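You operate a simulated robot arm through the tools that you are given. There is no shell and no other tool. Be economical: measure what you need, move in short steps, check, and stop when the job is done.

You run a simulated robot arm. Do the job below in one go: nothing can be reset, and whatever is moved stays where it is left.

## Task
Take the pink drip tray and put it on the top of bench ten. Fetch the filter carton that expires first from the top of bench nine and set it on the top of the black cart. Put the gasket pack that says "G 241" from the top of bench nine on top of the green-handled jug and the gasket pack labelled "G 412" on top of the clear jug with a green handle. Push the drawer five shut. Put the white sheet pack on the top of bench one away on the shelf of the roll rack. Take the purple pad on the top well of tool chest two and put it away on the black wall shelf. The order is free. Set down upright: filter carton.

Only the result counts: the job must be done as asked and must still hold three seconds after the hand-in. Knocking over, shifting, dropping, spilling or breaking anything else fails it. Flat cloth is picked up by pressing the open fingertips on it (5 to 10 N) and closing them slowly along it; thin cloth reads only 2 to 8 mm in the jaws.

## Robot
A 7-joint arm with a fingered hand on a trunk, on a base that drives. Base frame: it is fixed to the floor where the robot stands at the start and does not move with it; the origin is under the middle of the robot, x ahead of it, y to its left, z up. Readings come in mm, rad, newtons and seconds.
With the tool pointing down near the work surface it reaches from about 160 to 580 mm from the robot's upright axis, wherever it stands. Its first joint turns from -1.204 to 3.002 rad. Places, roughly: black wall shelf [12300, -1800, 1600]; drawer five [3500, -5200, 400]; filter carton [500, -2500, 1000]; gasket pack [1000, -4000, 1000]; green-handled jug [500, -3750, 1000]; jug with a green handle [1000, -3750, 1000]; pink drip tray (20x17x8 cm) [700, 100, 900]; purple pad (10x8x5 cm) [-600, -7100, 900]; shelf of the roll rack [4000, -7700, 700]; top of bench ten [800, -1300, 900]; top of the black cart [4200, -5800, 800]; white sheet pack (22x15x4 cm) [4200, -3200, 900]. Payload 3.2 kg.
The tool frame sits at the grasp point between the pads (the TCP): z along the fingers, y along the line on which they close. The tips reach 26 mm beyond it. Largest opening 88 mm; the body of the gripper starts 30 mm behind the TCP. The gripper is a hand of 5 fingers: y runs from the thumb to the fingers, the wrist lies at [-16, -108, -172] in the tool frame, and closing takes about 1.5 s.
Orientation is that of the tool frame in the base frame, as a unit quaternion [w, x, y, z]. With the fingers straight down and the wrist toward the robot, the tool's x, y and z point along [0, 1, 0], [1, 0, 0] and [0, 0, -1] of the base frame.

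## Interface
- The arm moves only by the tool servo_tool. Its argument "deltas" is a list of rows, each a list of 7 numbers: the turn, a rotation vector about the tool's x, y, z in rad, then the shift along the tool's x, y, z in mm, then the opening, from 0 (shut) to 1 (fully open). In form: [[ax, ay, az, dx, dy, dz, gripper], ...]. A call has 1 to 8 rows; each row is the pose to reach, as a shift and turn from the pose commanded when the call began, along the tool's axes at that moment. A row lasts 0.2 s, in which the tool goes at most 50 mm and 0.15 rad; a call with a longer step from one row to the next is refused whole, and so is a gripper value outside its range. Where a pose cannot be reached the arm comes as near as it can. A force on the tool above 40 N (or 10 N above the force at the start of the call, whichever is more), or a blocked arm, ends the call early, and 0.2 s more pass. The fingers move at their own pace (about 72 mm/s each) and stop on an object; they squeeze with about 24 N. The grip force told is the motor's: it shows also when the fingers shut on nothing. Time passes only in rows, and 0.2 s behind the last, so rows that repeat a pose let the fingers close. It gives the time, the measured TCP pose, the force on the tool (base axes), the opening and the grip force at its end, in the units of the frame above (readings bear some noise), with the torque about the TCP (base axes, N m) and any sound that the robot's microphone picked up.
- Cameras (640 x 400 px; columns grow to the right, rows downward): "scene" is now at [128.5, -25.1, 1129.8]; the picture's right is [-0.20, -0.98, 0.00], its down [-0.15, 0.03, -0.99] and it looks along [0.97, -0.20, -0.15] (base axes); focal length 280 px, centre (320, 200). "wrist" rides on the gripper at [67, -97, -117] in the tool frame; the picture's right is [-0.71, 0.33, -0.62], its down [-0.65, -0.65, 0.39] and it looks along [-0.28, 0.68, 0.68] (tool axes); focal length 234 px, centre (320, 200). There is no depth. A picture from a camera that has moved, and an enlarged one, comes with that camera's place and axes in the base frame and with its lens. The place of the scene camera against the robot may be out by one fixed shift of up to 18 mm in any direction.
- grab_frame(camera): a new picture of that camera. The clock stands still meanwhile.
- raise_lower(by): slides the trunk up (or, below 0, down) by that many mm; the arm and the scene camera ride with it, the base frame stays. It gives what a move gives, with no picture.
- roll_base(legs): drives the robot by 1 to 6 legs, each [ahead, left, turn to the left] in mm, mm and rad, along the robot's own axes; the way and the turn of a leg run together, so that a leg with both is an arc; at most 1500 mm and 3.142 rad a leg. The arm and the cameras ride along, it lands a little off, and it stops where it bumps. It gives what a move gives.
- hand_shape(shape): the hand has 5 fingers and takes this shape, open, in about a second: jaw (thumb against the fingers, like two jaws); tri (thumb and two fingers); tip (a fingertip pinch); poke (one finger out to press); point (the index stretched); flat (the hand flat); cup (the hand cupped); fist (a fist). The gripper value then closes the fingers along that shape, each until it touches; the sizes above hold for jaw. It gives what a move gives, with no picture.
- aim_head(pan, tilt): turns the head with the scene camera to pan (to the left, within 1.501 rad either way) and tilt (down, from -0.506 to 1.204), counted from straight ahead of the robot. It gives what a move gives.
- close_up(camera, box): a new picture of the part [left, top, right, bottom] of that camera's present view, enlarged. The clock stands still meanwhile.
- hand_in(): hands the job in; it is judged then, once.

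Work in short steps. Places have to be worked out from the pictures, the camera data and where the tool is seen: move nearer, look again, correct. Check each grasp and each placing, and mend what went wrong. You have 196 turns and 174 pictures in all, those below and enlarged ones among them. Open the gripper and draw the arm clear of the work before you hand the job in, unless the task says otherwise.

The tools are called after "Request:" as a command line: name --pt "numbers of a row" for each row, then --argument value for the rest, lists and objects as JSON in quotes. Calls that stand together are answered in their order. servo_tool: Moves the arm, as the interface text tells. Its arguments: {"type":"object","properties":{"deltas":{"type":"array"}},"required":["deltas"]} The other tools are called the same way: raise_lower (by) slides the trunk up or down; hand_shape (shape) gives the hand a shape; roll_base (legs) drives the base; aim_head (pan, tilt) turns the head that bears the scene camera; grab_frame (camera) takes a picture; close_up (camera, box) takes an enlarged picture of a part of a camera's view; hand_in () hands the job in.

At the start:

```text
time_s: 0.0
position: [378.8, 95.7, 1061.2]
tool_rot: [0.001, 0.707, 0.707, 0.0]
wrist_force: [0.5, 0.3, -0.1]
moment: [-0.01, -0.04, -0.01]
gripper_width: 87.8
grip_force: 0.1
shape: jaw
trunk travel left (down, up): [-400.0, 440.0]
robot x, y, heading: [0.4, 0.1, 0.002]
head pan, tilt: [-0.204, 0.15]
```

scene: 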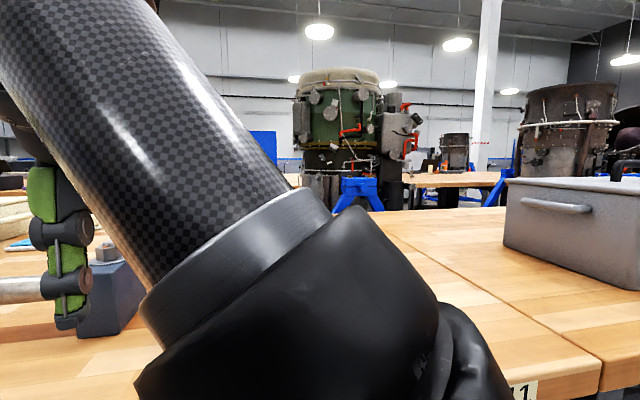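
wrist: 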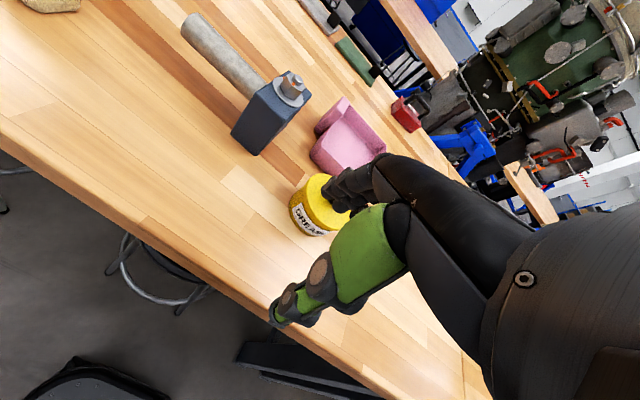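

The wrist view shows the pink tray behind a yellow grease tin at about (705, 75). I'll look at it with the head.

Request:
aim_head --pan -0.1 --tilt 0.5

Request:
grab_frame --camera "scene"

Request:
close_up --camera "wrist" --box '[200, 0, 520, 200]'

```text
time_s: 0.8
position: [378.3, 97.6, 1061.0]
tool_rot: [0.0, 0.707, 0.708, 0.0]
wrist_force: [0.4, -0.3, 0.4]
moment: [-0.02, 0.0, 0.01]
gripper_width: 87.8
grip_force: 0.1
shape: jaw
trunk travel left (down, up): [-400.0, 440.0]
robot x, y, heading: [3.2, -4.6, -0.001]
head pan, tilt: [-0.099, 0.499]
```

```text
171 pictures are left
camera scene: at [128.3, -15.4, 1097.5], right [-0.1, -0.99, 0.0], down [-0.48, 0.05, -0.88], along [0.87, -0.09, -0.48], focal length 280 px, centre (320, 200)
```

scene: 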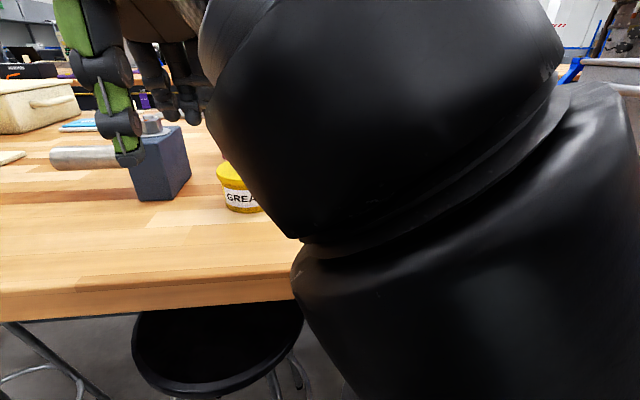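

```text
2.00 times, centred on (360, 100) of wrist
camera zoom: at [280.2, 162.1, 1178.6], right [0.33, -0.71, 0.62], down [-0.65, -0.65, -0.39], along [0.68, -0.28, -0.68], focal length 468 px, centre (240, 400)
```

zoom: 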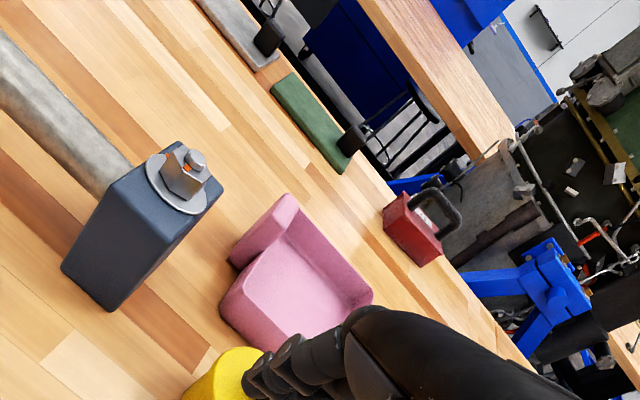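

The arm blocks the head; I'll raise the hand and move it forward and left to see the tray from above with the wrist camera.

Request:
servo_tool --pt "0 0 0 0 20 -40 1" --pt "0 0 0 0 40 -80 1" --pt "0 0 0 0 60 -120 1" --pt "0 0 0 0 80 -140 1"

Request:
grab_frame --camera "wrist"

Request:
aim_head --pan 0.4 --tilt 0.4

Request:
grab_frame --camera "scene"

```text
time_s: 1.8
position: [372.6, 57.4, 1081.6]
tool_rot: [0.002, 0.707, 0.707, 0.0]
wrist_force: [-0.1, 0.6, 0.0]
moment: [0.02, 0.01, -0.03]
gripper_width: 88.0
grip_force: 0.0
shape: jaw
out of reach, approached as far as the arm can: row 1, 2, 3, 4
trunk travel left (down, up): [-400.0, 440.0]
robot x, y, heading: [-2.3, 2.0, -0.001]
head pan, tilt: [-0.099, 0.499]
```

```text
169 pictures are left
camera wrist: at [275.5, 125.4, 1199.1], right [0.33, -0.7, 0.63], down [-0.65, -0.65, -0.39], along [0.68, -0.28, -0.67], focal length 234 px, centre (320, 200)
```

wrist: 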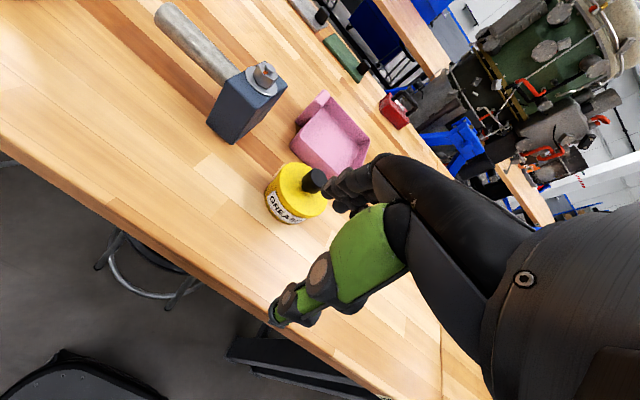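

```text
time_s: 2.8
position: [375.1, 58.5, 1080.8]
tool_rot: [0.002, 0.707, 0.708, -0.001]
wrist_force: [0.2, 0.0, -0.8]
moment: [-0.02, 0.01, -0.02]
gripper_width: 87.5
grip_force: 0.0
shape: jaw
trunk travel left (down, up): [-400.0, 440.0]
robot x, y, heading: [-2.4, -2.7, -0.004]
head pan, tilt: [0.4, 0.4]
```

```text
168 pictures are left
camera scene: at [125.1, 23.5, 1105.6], right [0.32, -0.95, 0.0], down [-0.38, -0.13, -0.92], along [0.87, 0.3, -0.4], focal length 280 px, centre (320, 200)
```

scene: 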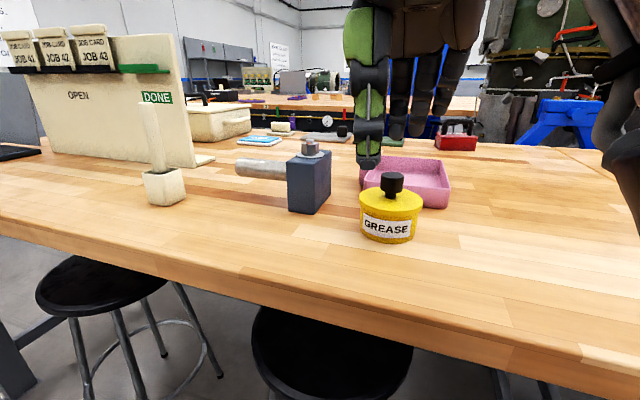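

Arm is at its height limit relative to the trunk. I'll raise the trunk to look down on the tray.

Request:
raise_lower --by 250

Request:
grab_frame --camera "wrist"

Request:
grab_frame --camera "scene"

```text
time_s: 5.3
position: [374.8, 59.3, 1329.6]
tool_rot: [0.001, 0.708, 0.707, -0.001]
wrist_force: [-0.3, -0.8, -0.2]
moment: [0.01, -0.02, 0.0]
gripper_width: 87.9
grip_force: 0.0
shape: jaw
trunk travel left (down, up): [-650.0, 190.0]
robot x, y, heading: [-1.5, 0.1, -0.003]
head pan, tilt: [0.4, 0.4]
```

```text
167 pictures are left
camera wrist: at [276.8, 125.1, 1448.5], right [0.33, -0.71, 0.63], down [-0.65, -0.65, -0.39], along [0.68, -0.28, -0.68], focal length 234 px, centre (320, 200)
```

wrist: 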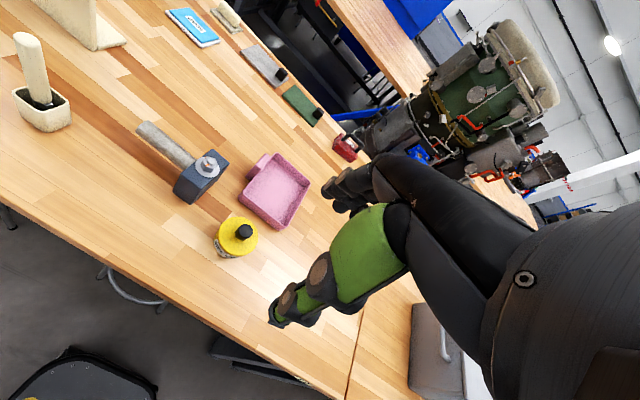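

```text
166 pictures are left
camera scene: at [125.5, 23.2, 1356.1], right [0.32, -0.95, 0.0], down [-0.37, -0.13, -0.92], along [0.87, 0.29, -0.39], focal length 280 px, centre (320, 200)
```

scene: 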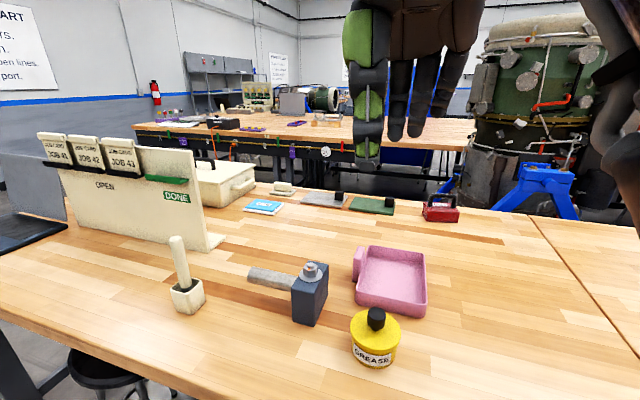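

The tray is now visible; I'll enlarge it from both cameras.

Request:
close_up --camera "scene" --box '[320, 220, 480, 320]'

Request:
close_up --camera "wrist" --box '[200, 130, 360, 230]'

```text
4.00 times, centred on (400, 270) of scene
camera zoom: at [125.5, 23.2, 1356.1], right [0.32, -0.95, 0.0], down [-0.37, -0.13, -0.92], along [0.87, 0.29, -0.39], focal length 1120 px, centre (0, -80)
```

zoom: 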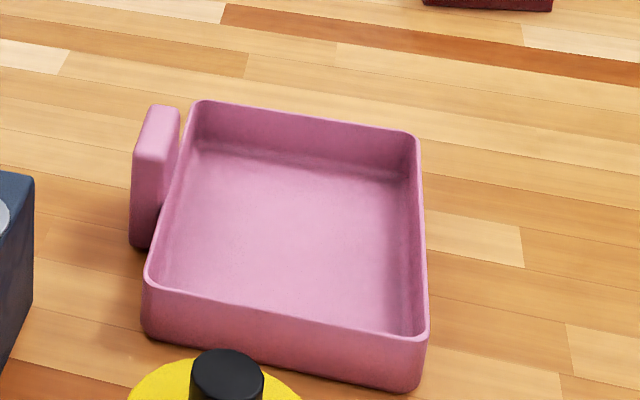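

```text
4.00 times, centred on (280, 180) of wrist
camera zoom: at [276.8, 125.1, 1448.5], right [0.33, -0.71, 0.63], down [-0.65, -0.65, -0.39], along [0.68, -0.28, -0.68], focal length 937 px, centre (480, 280)
```

zoom: 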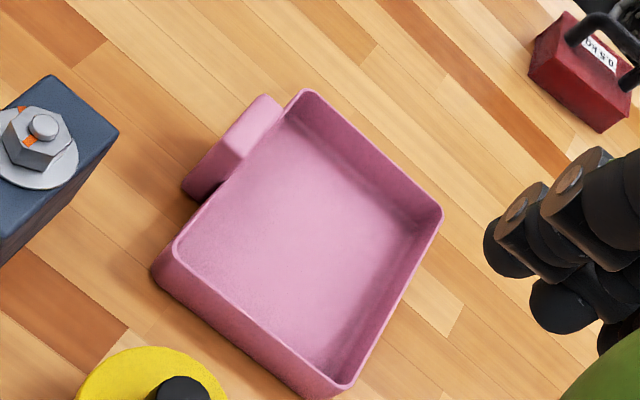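

Tray spans x≈612–811, y≈−45–100, with a block handle on its left side. It is a bit out of reach, so I'll look down to see how much room the base has to the table and stools.

Request:
aim_head --pan 0.3 --tilt 1.2

Request:
grab_frame --camera "scene"

Request:
aim_head --pan -0.9 --tilt 0.6

Request:
grab_frame --camera "scene"

```text
time_s: 6.5
position: [375.2, 58.2, 1330.3]
tool_rot: [0.0, 0.707, 0.707, -0.003]
wrist_force: [-2.2, 0.2, 1.6]
moment: [-0.04, -0.15, -0.04]
gripper_width: 88.0
grip_force: 0.1
shape: jaw
trunk travel left (down, up): [-650.0, 190.0]
robot x, y, heading: [0.6, 2.5, -0.001]
head pan, tilt: [0.3, 1.201]
```

```text
163 pictures are left
camera scene: at [104.4, 10.0, 1304.3], right [0.24, -0.97, 0.0], down [-0.83, -0.2, -0.52], along [0.5, 0.12, -0.86], focal length 280 px, centre (320, 200)
```

scene: 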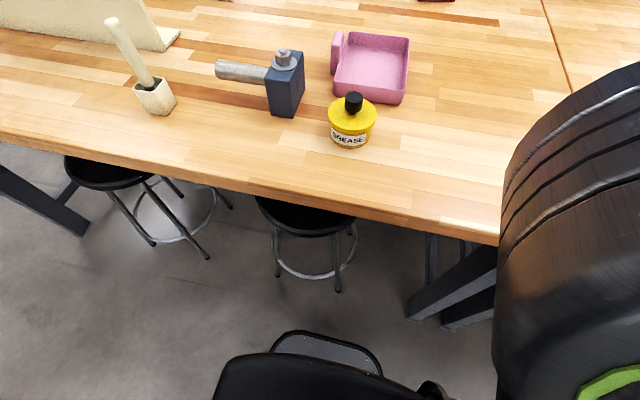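

```text
time_s: 7.9
position: [373.4, 56.9, 1331.8]
tool_rot: [0.001, 0.707, 0.707, 0.002]
wrist_force: [-0.3, 0.3, 0.0]
moment: [0.03, 0.0, -0.01]
gripper_width: 88.0
grip_force: 0.1
shape: jaw
trunk travel left (down, up): [-650.0, 190.0]
robot x, y, heading: [2.3, 0.8, -0.002]
head pan, tilt: [-0.901, 0.6]
```

```text
162 pictures are left
camera scene: at [94.5, -73.7, 1337.0], right [-0.76, -0.64, 0.0], down [-0.37, 0.44, -0.82], along [0.53, -0.62, -0.58], focal length 280 px, centre (320, 200)
```

scene: 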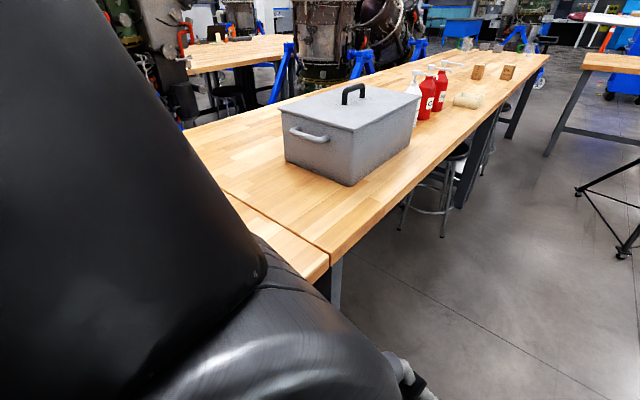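

Base front is at x≈210, nearest stool leg at ≈419, so there's room for about 150 mm forward. I'll drive that and look at the tray again.

Request:
roll_base --legs '[[145, 0, 0]]'

Request:
aim_head --pan 0.3 --tilt 0.7

Request:
grab_frame --camera "scene"

Request:
grab_frame --camera "wrist"

```text
time_s: 9.2
position: [516.2, 58.3, 1332.7]
tool_rot: [0.002, 0.706, 0.708, 0.0]
wrist_force: [0.6, 0.4, -0.2]
moment: [0.0, 0.0, -0.01]
gripper_width: 87.9
grip_force: 0.0
shape: jaw
trunk travel left (down, up): [-650.0, 190.0]
robot x, y, heading: [141.6, -1.6, 0.004]
head pan, tilt: [-0.901, 0.6]
```

```text
time_s: 10.6
position: [517.0, 60.1, 1329.9]
tool_rot: [0.002, 0.707, 0.707, -0.002]
wrist_force: [0.2, 0.2, 0.3]
moment: [0.01, 0.02, 0.03]
gripper_width: 87.9
grip_force: 0.0
shape: jaw
trunk travel left (down, up): [-650.0, 190.0]
robot x, y, heading: [142.5, 2.3, 0.003]
head pan, tilt: [0.3, 0.7]
```

```text
161 pictures are left
camera scene: at [262.6, 13.1, 1330.1], right [0.23, -0.97, 0.0], down [-0.62, -0.15, -0.77], along [0.75, 0.17, -0.64], focal length 280 px, centre (320, 200)
```

scene: 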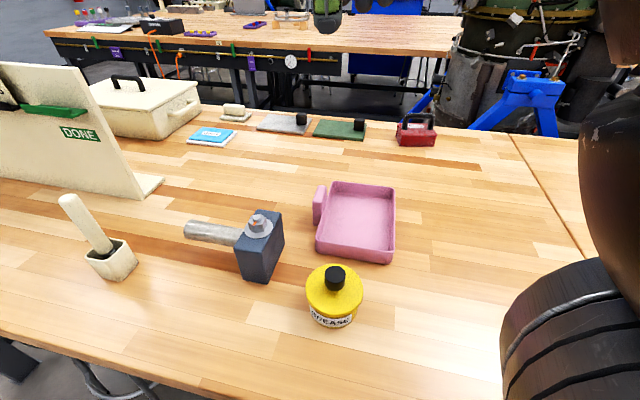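

```text
160 pictures are left
camera wrist: at [419.1, 126.2, 1447.6], right [0.33, -0.7, 0.63], down [-0.65, -0.65, -0.38], along [0.68, -0.28, -0.68], focal length 234 px, centre (320, 200)
```

wrist: 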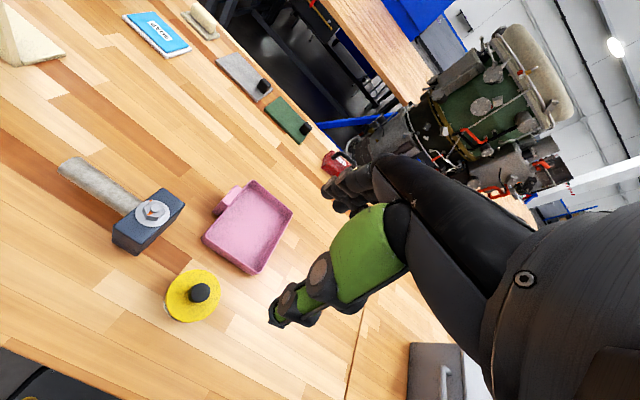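

Wrist camera gives the tray at x≈628–815, y≈−28–108, grease tin at (522, 57) r≈41. I'll pinch the front wall at y≈60 with a half-open jaw; first bring the trunk down and then advance.

Request:
raise_lower --by -200

Request:
servo_tool --pt "0 0 0 0 40 0 0.5" --pt "0 0 0 0 80 0 0.5" --pt "0 0 0 0 114 0 0.5" --pt "0 0 0 0 114 40 0.5" --pt "0 0 0 0 114 80 0.5" --pt "0 0 0 0 114 80 0.5"

Request:
grab_frame --camera "wrist"

Request:
grab_frame --camera "scene"

```text
time_s: 12.8
position: [517.0, 58.5, 1131.3]
tool_rot: [0.001, 0.707, 0.708, -0.001]
wrist_force: [-0.5, -0.7, -1.0]
moment: [-0.01, -0.02, -0.02]
gripper_width: 88.2
grip_force: 0.1
shape: jaw
trunk travel left (down, up): [-450.0, 390.0]
robot x, y, heading: [144.8, 2.4, -0.006]
head pan, tilt: [0.3, 0.7]
```

```text
time_s: 14.2
position: [628.8, 58.2, 1053.1]
tool_rot: [0.002, 0.707, 0.707, 0.0]
wrist_force: [-0.6, -0.1, 0.1]
moment: [0.0, -0.03, -0.02]
gripper_width: 44.5
grip_force: 0.0
shape: jaw
out of reach, approached as far as the arm can: row 1, 2, 3, 4
trunk travel left (down, up): [-450.0, 390.0]
robot x, y, heading: [142.1, -1.7, 0.001]
head pan, tilt: [0.3, 0.7]
```

```text
159 pictures are left
camera wrist: at [531.7, 124.7, 1170.9], right [0.33, -0.71, 0.63], down [-0.65, -0.65, -0.39], along [0.68, -0.28, -0.67], focal length 234 px, centre (320, 200)
```

wrist: 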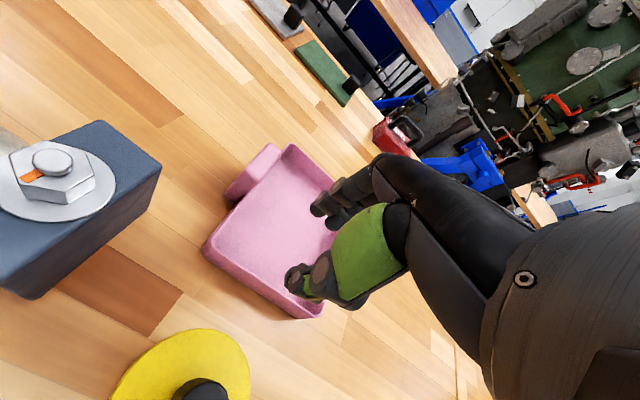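

```text
158 pictures are left
camera scene: at [261.0, 19.2, 1129.6], right [0.3, -0.95, 0.0], down [-0.62, -0.19, -0.76], along [0.73, 0.23, -0.64], focal length 280 px, centre (320, 200)
```

scene: 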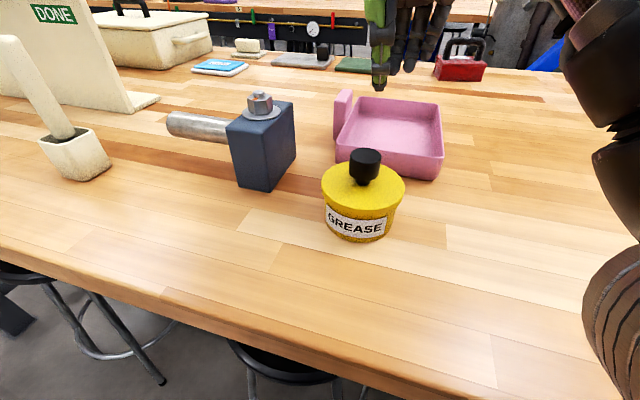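

Front wall at x≈627. I'll descend straight to z≈945 and check.

Request:
servo_tool --pt "0 0 0 0 0 35 0.5" --pt "0 0 0 0 1 70 0.5" --pt "0 0 0 0 1 105 0.5" --pt "0 0 0 0 1 105 0.5"

Request:
grab_frame --camera "wrist"

Request:
close_up --camera "scene" --box '[280, 50, 480, 175]'

```text
time_s: 15.2
position: [629.7, 56.7, 948.3]
tool_rot: [0.002, 0.706, 0.708, 0.0]
wrist_force: [0.3, -0.5, 0.1]
moment: [0.01, -0.03, 0.02]
gripper_width: 44.3
grip_force: 0.0
shape: jaw
trunk travel left (down, up): [-450.0, 390.0]
robot x, y, heading: [140.7, 0.3, -0.003]
head pan, tilt: [0.3, 0.7]
```

```text
157 pictures are left
camera wrist: at [532.1, 124.0, 1065.4], right [0.33, -0.71, 0.63], down [-0.65, -0.65, -0.39], along [0.68, -0.28, -0.67], focal length 234 px, centre (320, 200)
```

wrist: 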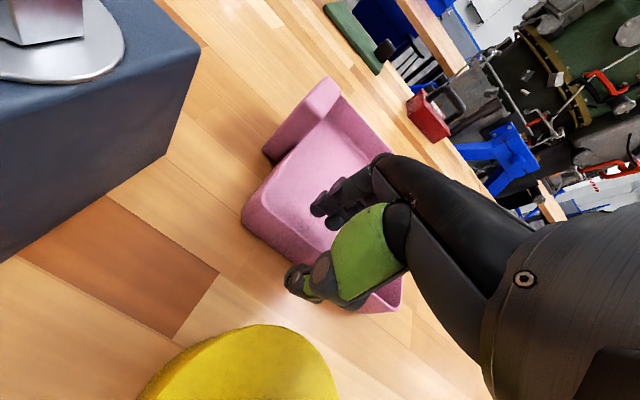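

```text
3.20 times, centred on (380, 112) of scene
camera zoom: at [260.7, 19.1, 1129.7], right [0.3, -0.95, 0.0], down [-0.62, -0.19, -0.77], along [0.73, 0.23, -0.64], focal length 896 px, centre (128, 480)
```

zoom: 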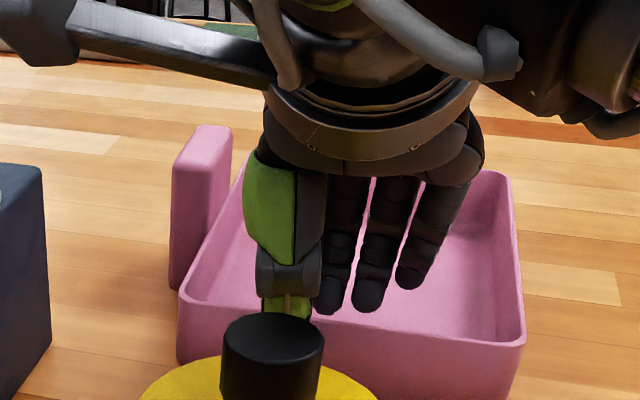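

Thumb is outside and fingers inside the front wall. Go down 10 mm more and close.

Request:
servo_tool --pt "0 0 0 0 0 12 0.5" --pt "0 0 0 0 0 12 0" --pt "0 0 0 0 0 12 0" --pt "0 0 0 0 0 12 0" --pt "0 0 0 0 0 12 0" --pt "0 0 0 0 0 12 0" --pt "0 0 0 0 0 12 0"

Request:
servo_tool --pt "0 0 0 0 0 -15 0" --pt "0 0 0 0 0 -30 0" --pt "0 0 0 0 0 -45 0" --pt "0 0 0 0 0 -45 0"

Request:
grab_frame --camera "scene"

Request:
grab_frame --camera "wrist"

```text
time_s: 16.8
position: [631.0, 57.7, 935.4]
tool_rot: [0.002, 0.706, 0.708, 0.001]
wrist_force: [-0.7, 0.1, -0.1]
moment: [0.02, 0.05, 0.06]
gripper_width: 0.1
grip_force: 24.2
shape: jaw
trunk travel left (down, up): [-450.0, 390.0]
robot x, y, heading: [139.8, -3.9, -0.002]
head pan, tilt: [0.3, 0.7]
```

```text
time_s: 17.8
position: [631.0, 58.3, 981.5]
tool_rot: [0.002, 0.706, 0.708, 0.0]
wrist_force: [-0.7, 0.1, -2.2]
moment: [0.06, 0.19, 0.03]
gripper_width: 0.0
grip_force: 24.1
shape: jaw
trunk travel left (down, up): [-450.0, 390.0]
robot x, y, heading: [140.6, -1.4, 0.001]
head pan, tilt: [0.3, 0.7]
```

```text
155 pictures are left
camera scene: at [261.2, 19.0, 1129.6], right [0.3, -0.95, 0.0], down [-0.62, -0.19, -0.76], along [0.73, 0.23, -0.64], focal length 280 px, centre (320, 200)
```

scene: 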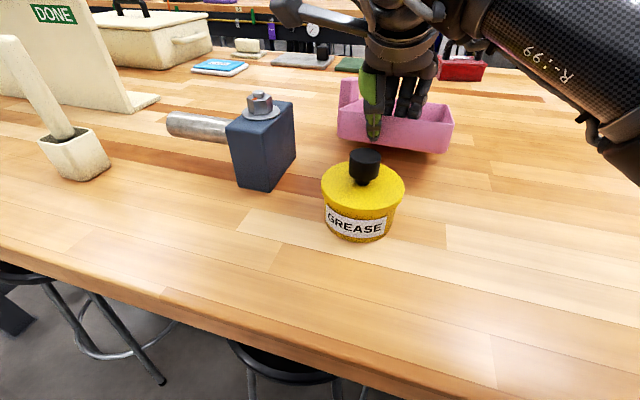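

```text
154 pictures are left
camera wrist: at [533.6, 124.8, 1098.5], right [0.33, -0.71, 0.63], down [-0.65, -0.65, -0.39], along [0.68, -0.28, -0.68], focal length 234 px, centre (320, 200)
```

wrist: 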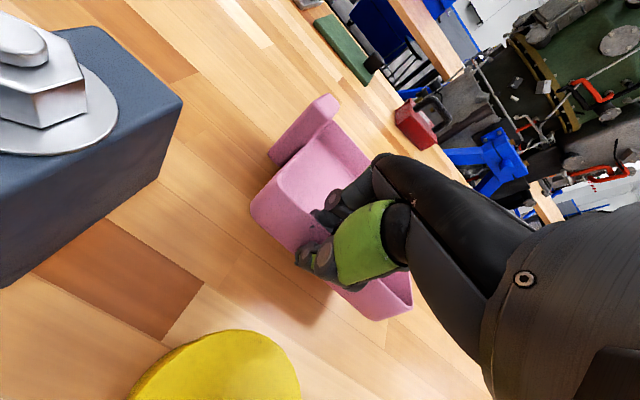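

The tray is held (≈2.2 N). Raise it well clear, then look right and behind before driving.

Request:
raise_lower --by 230

Request:
aim_head --pan -1.5 --tilt 0.35

Request:
grab_frame --camera "scene"

Request:
aim_head --pan 1.5 --tilt 0.35

Request:
grab_frame --camera "scene"

Request:
grab_frame --camera "wrist"

```text
time_s: 20.2
position: [631.4, 58.1, 1211.0]
tool_rot: [0.001, 0.707, 0.707, 0.0]
wrist_force: [0.7, 0.0, -3.4]
moment: [0.01, 0.27, -0.01]
gripper_width: 0.2
grip_force: 24.5
shape: jaw
trunk travel left (down, up): [-680.0, 160.0]
robot x, y, heading: [141.5, -0.2, 0.003]
head pan, tilt: [0.3, 0.7]
```

```text
time_s: 22.0
position: [631.1, 59.7, 1210.8]
tool_rot: [0.001, 0.706, 0.708, 0.0]
wrist_force: [0.9, 0.0, -2.8]
moment: [-0.01, 0.26, 0.02]
gripper_width: 0.0
grip_force: 24.1
shape: jaw
trunk travel left (down, up): [-680.0, 160.0]
robot x, y, heading: [144.1, -0.4, 0.004]
head pan, tilt: [-1.499, 0.351]
```

```text
153 pictures are left
camera scene: at [187.2, -99.0, 1391.0], right [-1.0, -0.07, 0.0], down [-0.03, 0.34, -0.94], along [0.07, -0.94, -0.34], focal length 280 px, centre (320, 200)
```

scene: 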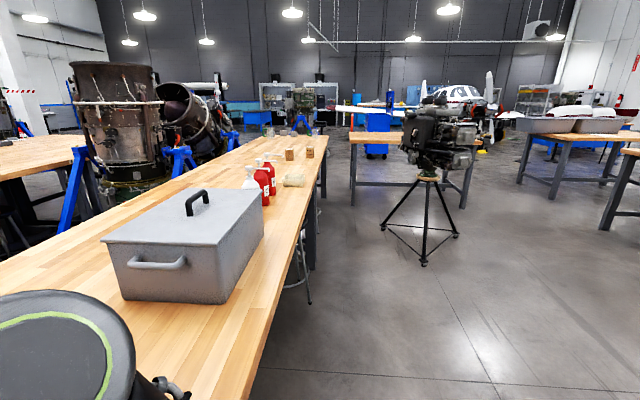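

```text
time_s: 24.6
position: [631.9, 59.5, 1211.3]
tool_rot: [0.001, 0.706, 0.708, 0.0]
wrist_force: [-0.3, 0.2, -2.8]
moment: [0.01, 0.26, -0.04]
gripper_width: 0.0
grip_force: 23.9
shape: jaw
trunk travel left (down, up): [-680.0, 160.0]
robot x, y, heading: [143.3, 1.8, 0.005]
head pan, tilt: [1.499, 0.351]
```

```text
152 pictures are left
camera scene: at [187.0, 86.7, 1391.0], right [1.0, -0.07, 0.0], down [-0.02, -0.34, -0.94], along [0.07, 0.94, -0.34], focal length 280 px, centre (320, 200)
```

scene: 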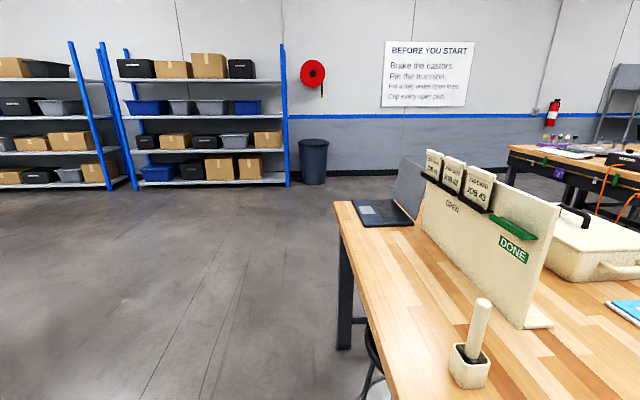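

```text
151 pictures are left
camera wrist: at [533.9, 124.9, 1328.2], right [0.33, -0.71, 0.63], down [-0.65, -0.65, -0.39], along [0.68, -0.28, -0.68], focal length 234 px, centre (320, 200)
```

wrist: 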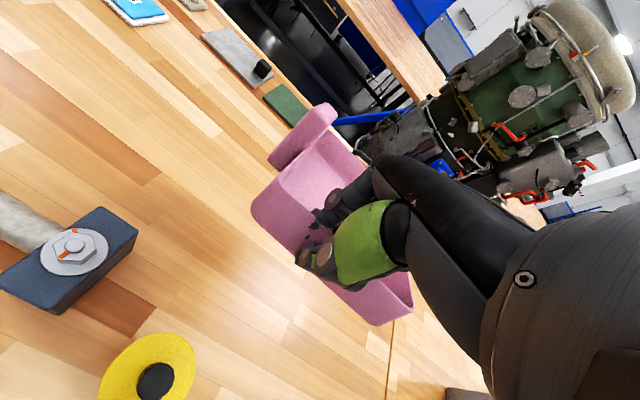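

Bench ten is the next bench to the right (seam y≈−370); the strip between the seam and the grey box (y≈−650) is free. I'll back off 145 and strafe right ~563.

Request:
roll_base --legs '[[-145, 0, 0], [0, -563, 0]]'

Request:
aim_head --pan 0.0 --tilt 0.75

Request:
grab_frame --camera "scene"

Request:
grab_frame --camera "wrist"

```text
time_s: 28.8
position: [482.4, -508.4, 1209.7]
tool_rot: [0.002, 0.714, 0.7, 0.0]
wrist_force: [-0.4, -0.3, -3.2]
moment: [0.03, 0.28, 0.02]
gripper_width: 0.1
grip_force: 23.7
shape: jaw
trunk travel left (down, up): [-680.0, 160.0]
robot x, y, heading: [-8.3, -559.3, -0.02]
head pan, tilt: [1.499, 0.351]
```

```text
time_s: 30.4
position: [483.3, -507.8, 1210.1]
tool_rot: [0.001, 0.714, 0.7, -0.001]
wrist_force: [0.3, 0.6, -2.9]
moment: [0.01, 0.32, 0.01]
gripper_width: 0.1
grip_force: 24.0
shape: jaw
trunk travel left (down, up): [-680.0, 160.0]
robot x, y, heading: [-7.9, -559.8, -0.021]
head pan, tilt: [0.0, 0.75]
```

```text
150 pictures are left
camera scene: at [113.9, -565.6, 1355.4], right [-0.02, -1.0, 0.0], down [-0.68, 0.01, -0.73], along [0.73, -0.01, -0.68], focal length 280 px, centre (320, 200)
```

scene: 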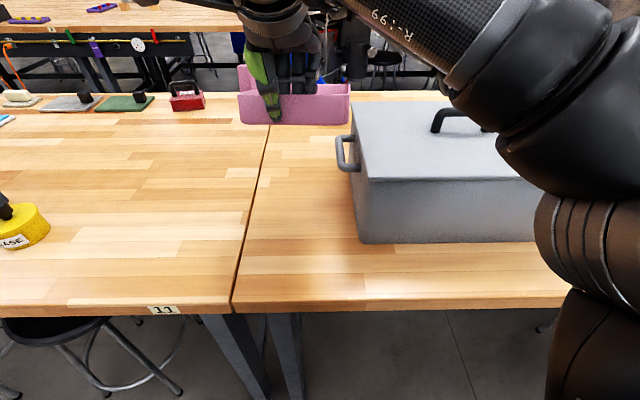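

```text
149 pictures are left
camera wrist: at [386.9, -439.7, 1328.2], right [0.32, -0.71, 0.63], down [-0.66, -0.64, -0.39], along [0.68, -0.29, -0.68], focal length 234 px, centre (320, 200)
```

wrist: 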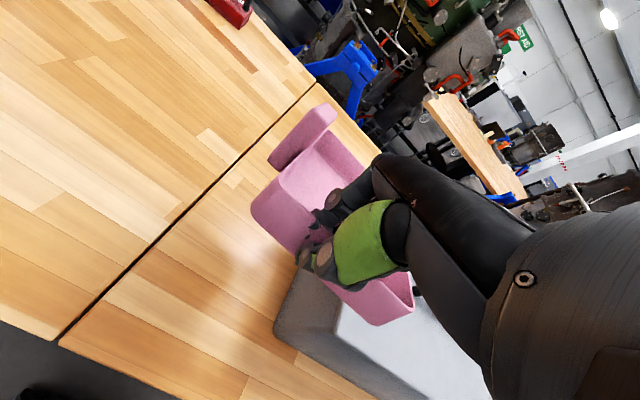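

Left bench is labelled 11, so bench ten is right. The gap by the box's side handle is tight; I'll check the wider gap beyond the box instead: back off, strafe right, look.

Request:
roll_base --legs '[[-250, 0, 0.02], [0, -640, 0]]'

Request:
aim_head --pan 0.0 --tilt 0.5

Request:
grab_frame --camera "scene"

```text
time_s: 35.4
position: [232.8, -1132.4, 1211.0]
tool_rot: [0.002, 0.705, 0.71, 0.0]
wrist_force: [0.9, 0.9, -3.5]
moment: [0.0, 0.25, 0.01]
gripper_width: 0.1
grip_force: 23.6
shape: jaw
trunk travel left (down, up): [-680.0, 160.0]
robot x, y, heading: [-255.7, -1193.0, 0.011]
head pan, tilt: [0.0, 0.75]
```

```text
time_s: 36.1
position: [233.8, -1132.1, 1211.5]
tool_rot: [0.001, 0.704, 0.71, -0.001]
wrist_force: [-1.9, -0.2, -2.9]
moment: [0.04, 0.26, 0.01]
gripper_width: 0.0
grip_force: 23.7
shape: jaw
trunk travel left (down, up): [-680.0, 160.0]
robot x, y, heading: [-258.7, -1194.8, 0.005]
head pan, tilt: [0.0, 0.499]
```

```text
148 pictures are left
camera scene: at [-126.6, -1199.4, 1377.2], right [0.01, -1.0, 0.0], down [-0.48, 0.0, -0.88], along [0.88, 0.01, -0.48], focal length 280 px, centre (320, 200)
```

scene: 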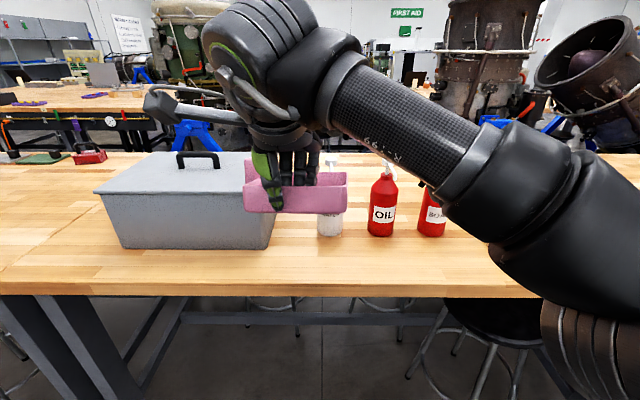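

The gap between box and bottles is only ~135 mm. The first strip is better if I place nearer the edge (tray x≈400–590, before the box's handle). Going back left.

Request:
roll_base --legs '[[0, 635, 0], [170, 0, 0]]'

Request:
grab_frame --camera "scene"

Request:
grab_frame --camera "wrist"

```text
time_s: 40.8
position: [403.2, -502.2, 1211.7]
tool_rot: [0.002, 0.71, 0.704, -0.001]
wrist_force: [0.3, -0.2, -2.9]
moment: [-0.01, 0.28, 0.0]
gripper_width: 0.3
grip_force: 24.2
shape: jaw
trunk travel left (down, up): [-680.0, 160.0]
robot x, y, heading: [-85.6, -556.4, -0.005]
head pan, tilt: [0.0, 0.499]
```

```text
147 pictures are left
camera scene: at [42.8, -563.0, 1377.3], right [-0.01, -1.0, 0.0], down [-0.48, 0.0, -0.88], along [0.88, -0.01, -0.48], focal length 280 px, centre (320, 200)
```

scene: 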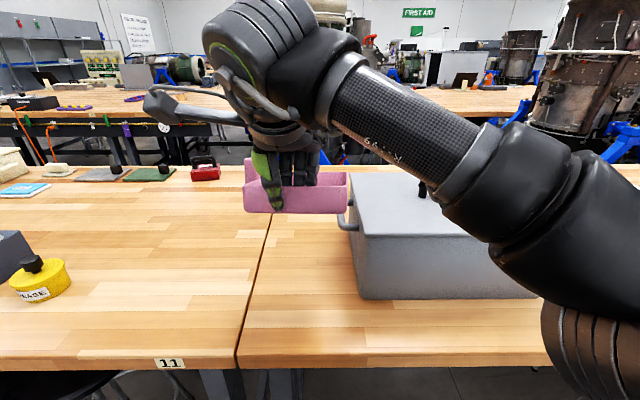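

```text
146 pictures are left
camera wrist: at [306.3, -434.4, 1328.1], right [0.32, -0.71, 0.63], down [-0.66, -0.64, -0.39], along [0.68, -0.29, -0.68], focal length 234 px, centre (320, 200)
```

wrist: 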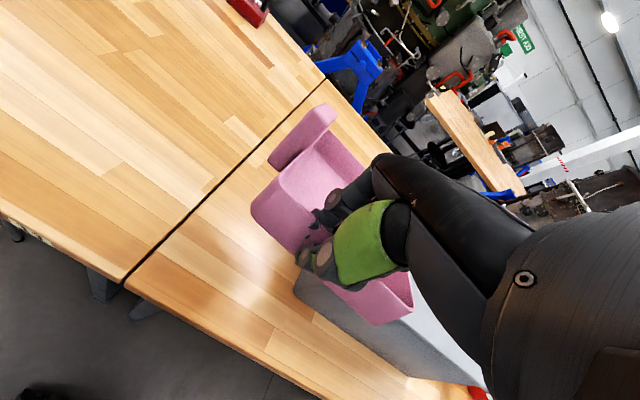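

Seam at y≈−408, edge x≈363, box at y<−649, so the tray will land cleanly. Lowering by trunk 230, then arm.

Request:
raise_lower --by -230

Request:
servo_tool --pt "0 0 0 0 0 15 0" --pt "0 0 0 0 0 30 0" --pt "0 0 0 0 0 40 0" --pt "0 0 0 0 0 46 0" --pt "0 0 0 0 0 46 0"

Request:
grab_frame --camera "scene"

```text
time_s: 43.2
position: [401.7, -502.8, 981.5]
tool_rot: [0.002, 0.711, 0.703, 0.0]
wrist_force: [-1.1, 0.3, 1.2]
moment: [-0.52, -0.53, 0.08]
gripper_width: 0.0
grip_force: 23.7
shape: jaw
trunk travel left (down, up): [-450.0, 390.0]
robot x, y, heading: [-87.7, -553.5, -0.01]
head pan, tilt: [0.0, 0.499]
```

```text
time_s: 44.4
position: [402.9, -503.1, 936.1]
tool_rot: [0.002, 0.711, 0.704, 0.003]
wrist_force: [0.9, -1.0, 9.4]
moment: [0.22, 0.01, -0.07]
gripper_width: 0.0
grip_force: 24.2
shape: jaw
trunk travel left (down, up): [-450.0, 390.0]
robot x, y, heading: [-86.6, -551.9, -0.006]
head pan, tilt: [0.0, 0.499]
```

```text
145 pictures are left
camera scene: at [40.9, -563.7, 1147.7], right [-0.01, -1.0, 0.0], down [-0.48, 0.0, -0.88], along [0.88, -0.01, -0.48], focal length 280 px, centre (320, 200)
```

scene: 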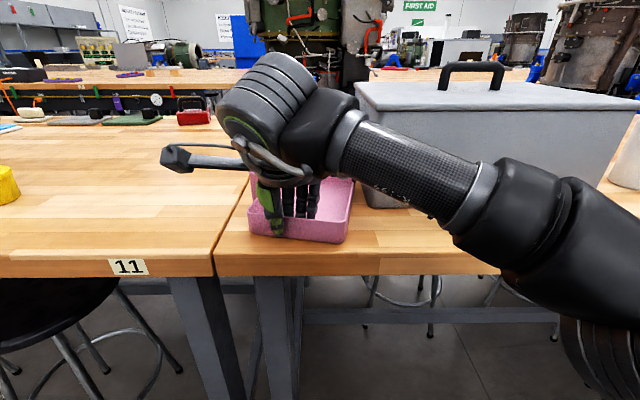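

The tray is on the bench (9 N contact). Open partly and rise.

Request:
servo_tool --pt "0 0 0 0 0 -3 0.4" --pt "0 0 0 0 0 -3 0.4" --pt "0 0 0 0 0 -30 0.4" --pt "0 0 0 0 0 -70 0.4" --pt "0 0 0 0 0 -110 0.4"

Request:
raise_lower --by 200

Request:
grab_frame --camera "wrist"

Request:
grab_frame --camera "scene"

```text
time_s: 45.6
position: [402.1, -501.5, 1045.4]
tool_rot: [0.003, 0.709, 0.705, -0.002]
wrist_force: [0.2, 0.0, 0.8]
moment: [0.01, 0.06, -0.02]
gripper_width: 34.8
grip_force: 0.0
shape: jaw
trunk travel left (down, up): [-450.0, 390.0]
robot x, y, heading: [-90.3, -554.1, -0.014]
head pan, tilt: [0.0, 0.499]
```

```text
time_s: 47.7
position: [403.0, -502.2, 1245.5]
tool_rot: [0.002, 0.71, 0.704, 0.0]
wrist_force: [-0.6, 0.2, 0.4]
moment: [-0.03, -0.01, -0.04]
gripper_width: 35.1
grip_force: 0.0
shape: jaw
trunk travel left (down, up): [-650.0, 190.0]
robot x, y, heading: [-86.6, -552.8, -0.006]
head pan, tilt: [0.0, 0.499]
```

```text
144 pictures are left
camera wrist: at [305.8, -434.6, 1362.7], right [0.32, -0.71, 0.63], down [-0.66, -0.64, -0.39], along [0.68, -0.29, -0.68], focal length 234 px, centre (320, 200)
```

wrist: 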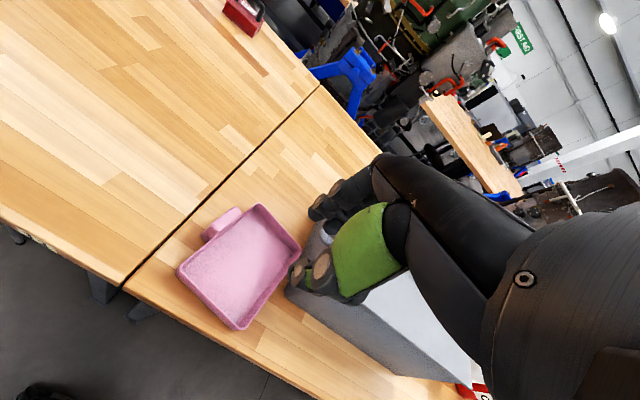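

```text
143 pictures are left
camera scene: at [42.0, -563.2, 1347.3], right [-0.01, -1.0, 0.0], down [-0.48, 0.0, -0.88], along [0.88, -0.01, -0.48], focal length 280 px, centre (320, 200)
```

scene: 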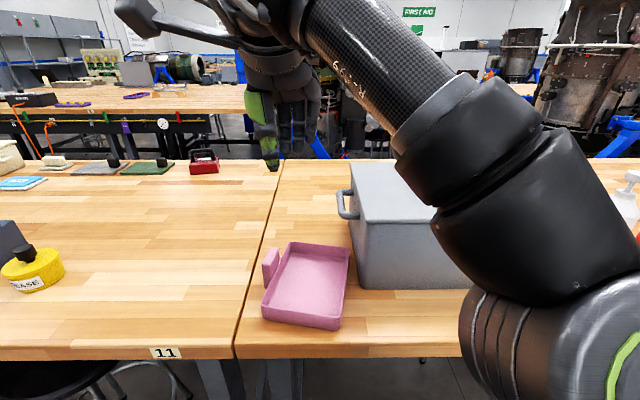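

Tray task done. Next, the filter cartons at about (500, −2500): strafe right along the benches with the hand high above the bottles, staying clear of the tripod.

Request:
roll_base --legs '[[0, -1000, 0.005], [60, -800, 0]]'

Request:
aim_head --pan -0.2 --tilt 0.6

Request:
grab_frame --camera "scene"

Request:
grab_frame --camera "wrist"

```text
time_s: 56.8
position: [443.7, -2304.8, 1245.2]
tool_rot: [0.001, 0.71, 0.704, 0.001]
wrist_force: [0.0, 0.8, 0.1]
moment: [-0.01, 0.0, 0.0]
gripper_width: 34.9
grip_force: 0.0
shape: jaw
trunk travel left (down, up): [-650.0, 190.0]
robot x, y, heading: [-51.2, -2358.0, -0.007]
head pan, tilt: [0.0, 0.499]
```

```text
time_s: 57.6
position: [443.2, -2304.4, 1244.6]
tool_rot: [0.002, 0.711, 0.704, 0.001]
wrist_force: [-0.4, 0.4, -0.9]
moment: [-0.03, 0.01, 0.01]
gripper_width: 34.9
grip_force: 0.1
shape: jaw
trunk travel left (down, up): [-650.0, 190.0]
robot x, y, heading: [-45.1, -2358.1, -0.007]
head pan, tilt: [-0.201, 0.6]
```

```text
142 pictures are left
camera scene: at [77.6, -2382.1, 1338.3], right [-0.21, -0.98, 0.0], down [-0.55, 0.12, -0.83], along [0.81, -0.17, -0.56], focal length 280 px, centre (320, 200)
```

scene: 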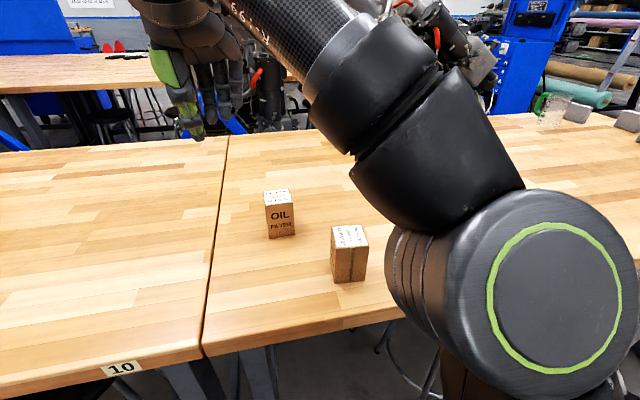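

```text
141 pictures are left
camera wrist: at [346.0, -2236.2, 1362.8], right [0.32, -0.71, 0.63], down [-0.66, -0.64, -0.39], along [0.68, -0.29, -0.68], focal length 234 px, centre (320, 200)
```

wrist: 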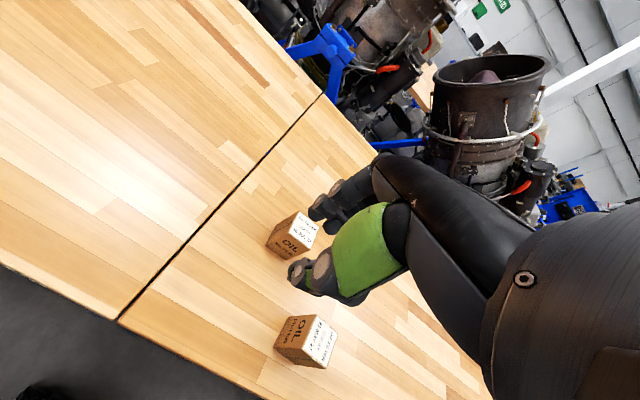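

Two oil filter cartons on bench nine. Zoom to read the dates on them.

Request:
close_up --camera "scene" --box '[250, 180, 298, 240]'

Request:
close_up --camera "scene" --box '[322, 215, 378, 285]'

Request:
close_up --camera "wrist" --box '[260, 205, 324, 265]'

Request:
close_up --camera "wrist" --box '[265, 305, 345, 375]'

```text
6.67 times, centred on (274, 210) of scene
camera zoom: at [77.6, -2382.1, 1338.3], right [-0.21, -0.98, 0.0], down [-0.55, 0.12, -0.83], along [0.81, -0.17, -0.56], focal length 1866 px, centre (627, 133)
```

zoom: 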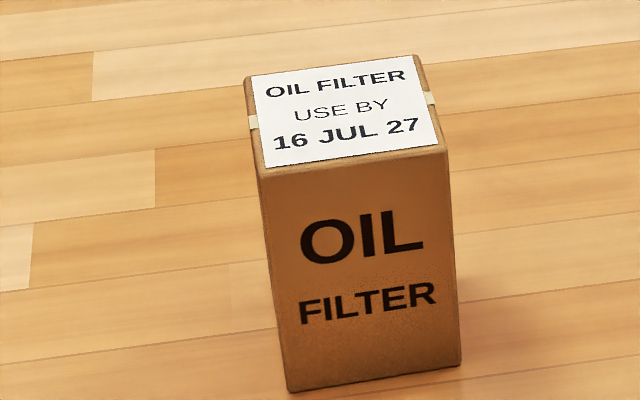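

```text
5.71 times, centred on (350, 250) of scene
camera zoom: at [77.6, -2382.1, 1338.3], right [-0.21, -0.98, 0.0], down [-0.55, 0.12, -0.83], along [0.81, -0.17, -0.56], focal length 1599 px, centre (149, -86)
```

zoom: 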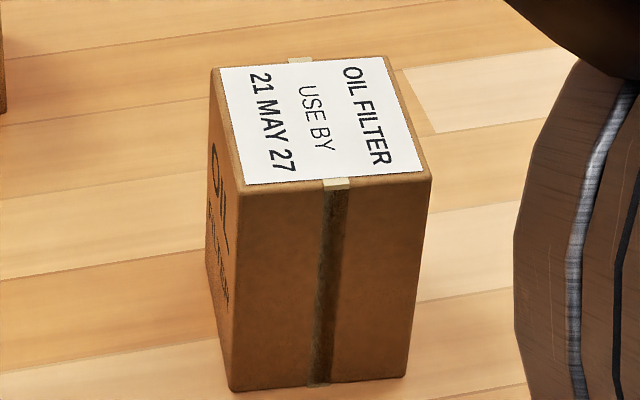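

```text
6.67 times, centred on (292, 235) of wrist
camera zoom: at [346.0, -2236.2, 1362.8], right [0.32, -0.71, 0.63], down [-0.66, -0.64, -0.39], along [0.68, -0.29, -0.68], focal length 1561 px, centre (507, -33)
```

zoom: 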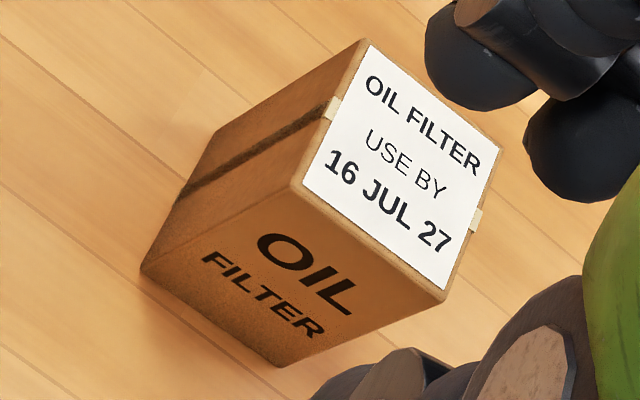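

```text
5.71 times, centred on (305, 340) of wrist
camera zoom: at [346.0, -2236.2, 1362.8], right [0.32, -0.71, 0.63], down [-0.66, -0.64, -0.39], along [0.68, -0.29, -0.68], focal length 1338 px, centre (406, -600)
```

zoom: 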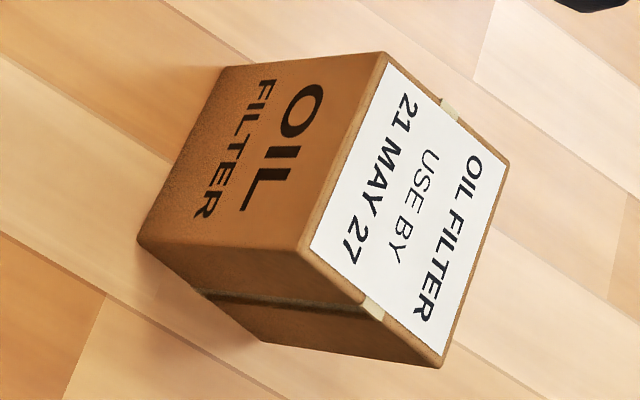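

Dates: 16 JUL 27 vs 21 MAY 27. I'll check there is no third carton farther along bench nine.

Request:
aim_head --pan -1.15 --tilt 0.3

Request:
grab_frame --camera "scene"

```text
time_s: 58.8
position: [442.4, -2303.0, 1245.4]
tool_rot: [0.003, 0.71, 0.704, 0.0]
wrist_force: [-0.7, -0.2, -0.3]
moment: [0.03, -0.02, 0.01]
gripper_width: 35.0
grip_force: 0.1
shape: jaw
trunk travel left (down, up): [-650.0, 190.0]
robot x, y, heading: [-47.5, -2356.8, -0.01]
head pan, tilt: [-1.15, 0.3]
```

```text
136 pictures are left
camera scene: at [28.5, -2449.4, 1365.8], right [-0.92, -0.4, 0.0], down [-0.12, 0.27, -0.96], along [0.38, -0.88, -0.3], focal length 280 px, centre (320, 200)
```

scene: 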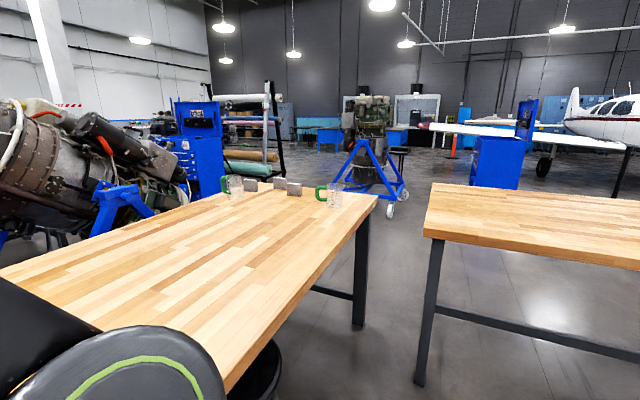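

Only these two cartons exist; 21 MAY 27 expires first. It's at ≈(461, −2507), top z≈998, ~58 mm wide, yaw ≈−0.1. Lower the trunk and move over it with the jaw open.

Request:
raise_lower --by -130

Request:
servo_tool --pt "0 0 0.03 -40 4 0 1" --pt "0 0 0.06 -80 8 0 1" --pt "0 0 0.09 -120 12 0 1" --pt "0 0 0.09 -160 16 0 1" --pt "0 0 0.09 -203 18 0 1" --pt "0 0 0.09 -203 18 0 1"

Request:
grab_frame --camera "wrist"

```text
time_s: 60.4
position: [443.0, -2303.9, 1116.5]
tool_rot: [0.002, 0.71, 0.704, 0.0]
wrist_force: [0.1, 0.0, 0.2]
moment: [0.01, 0.01, 0.0]
gripper_width: 35.2
grip_force: 0.1
shape: jaw
trunk travel left (down, up): [-520.0, 320.0]
robot x, y, heading: [-46.0, -2356.3, -0.008]
head pan, tilt: [-1.15, 0.3]
```

```text
time_s: 61.8
position: [458.4, -2506.5, 1116.5]
tool_rot: [0.003, 0.741, 0.672, 0.0]
wrist_force: [0.1, 0.3, -0.3]
moment: [0.01, 0.0, 0.03]
gripper_width: 87.9
grip_force: 0.1
shape: jaw
trunk travel left (down, up): [-520.0, 320.0]
robot x, y, heading: [-48.7, -2358.2, -0.007]
head pan, tilt: [-1.15, 0.3]
```

```text
135 pictures are left
camera wrist: at [367.3, -2429.7, 1233.8], right [0.26, -0.73, 0.63], down [-0.71, -0.58, -0.39], along [0.65, -0.35, -0.67], focal length 234 px, centre (320, 200)
```

wrist: 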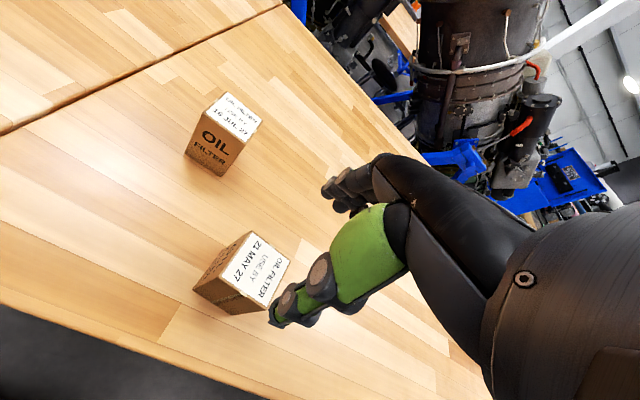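

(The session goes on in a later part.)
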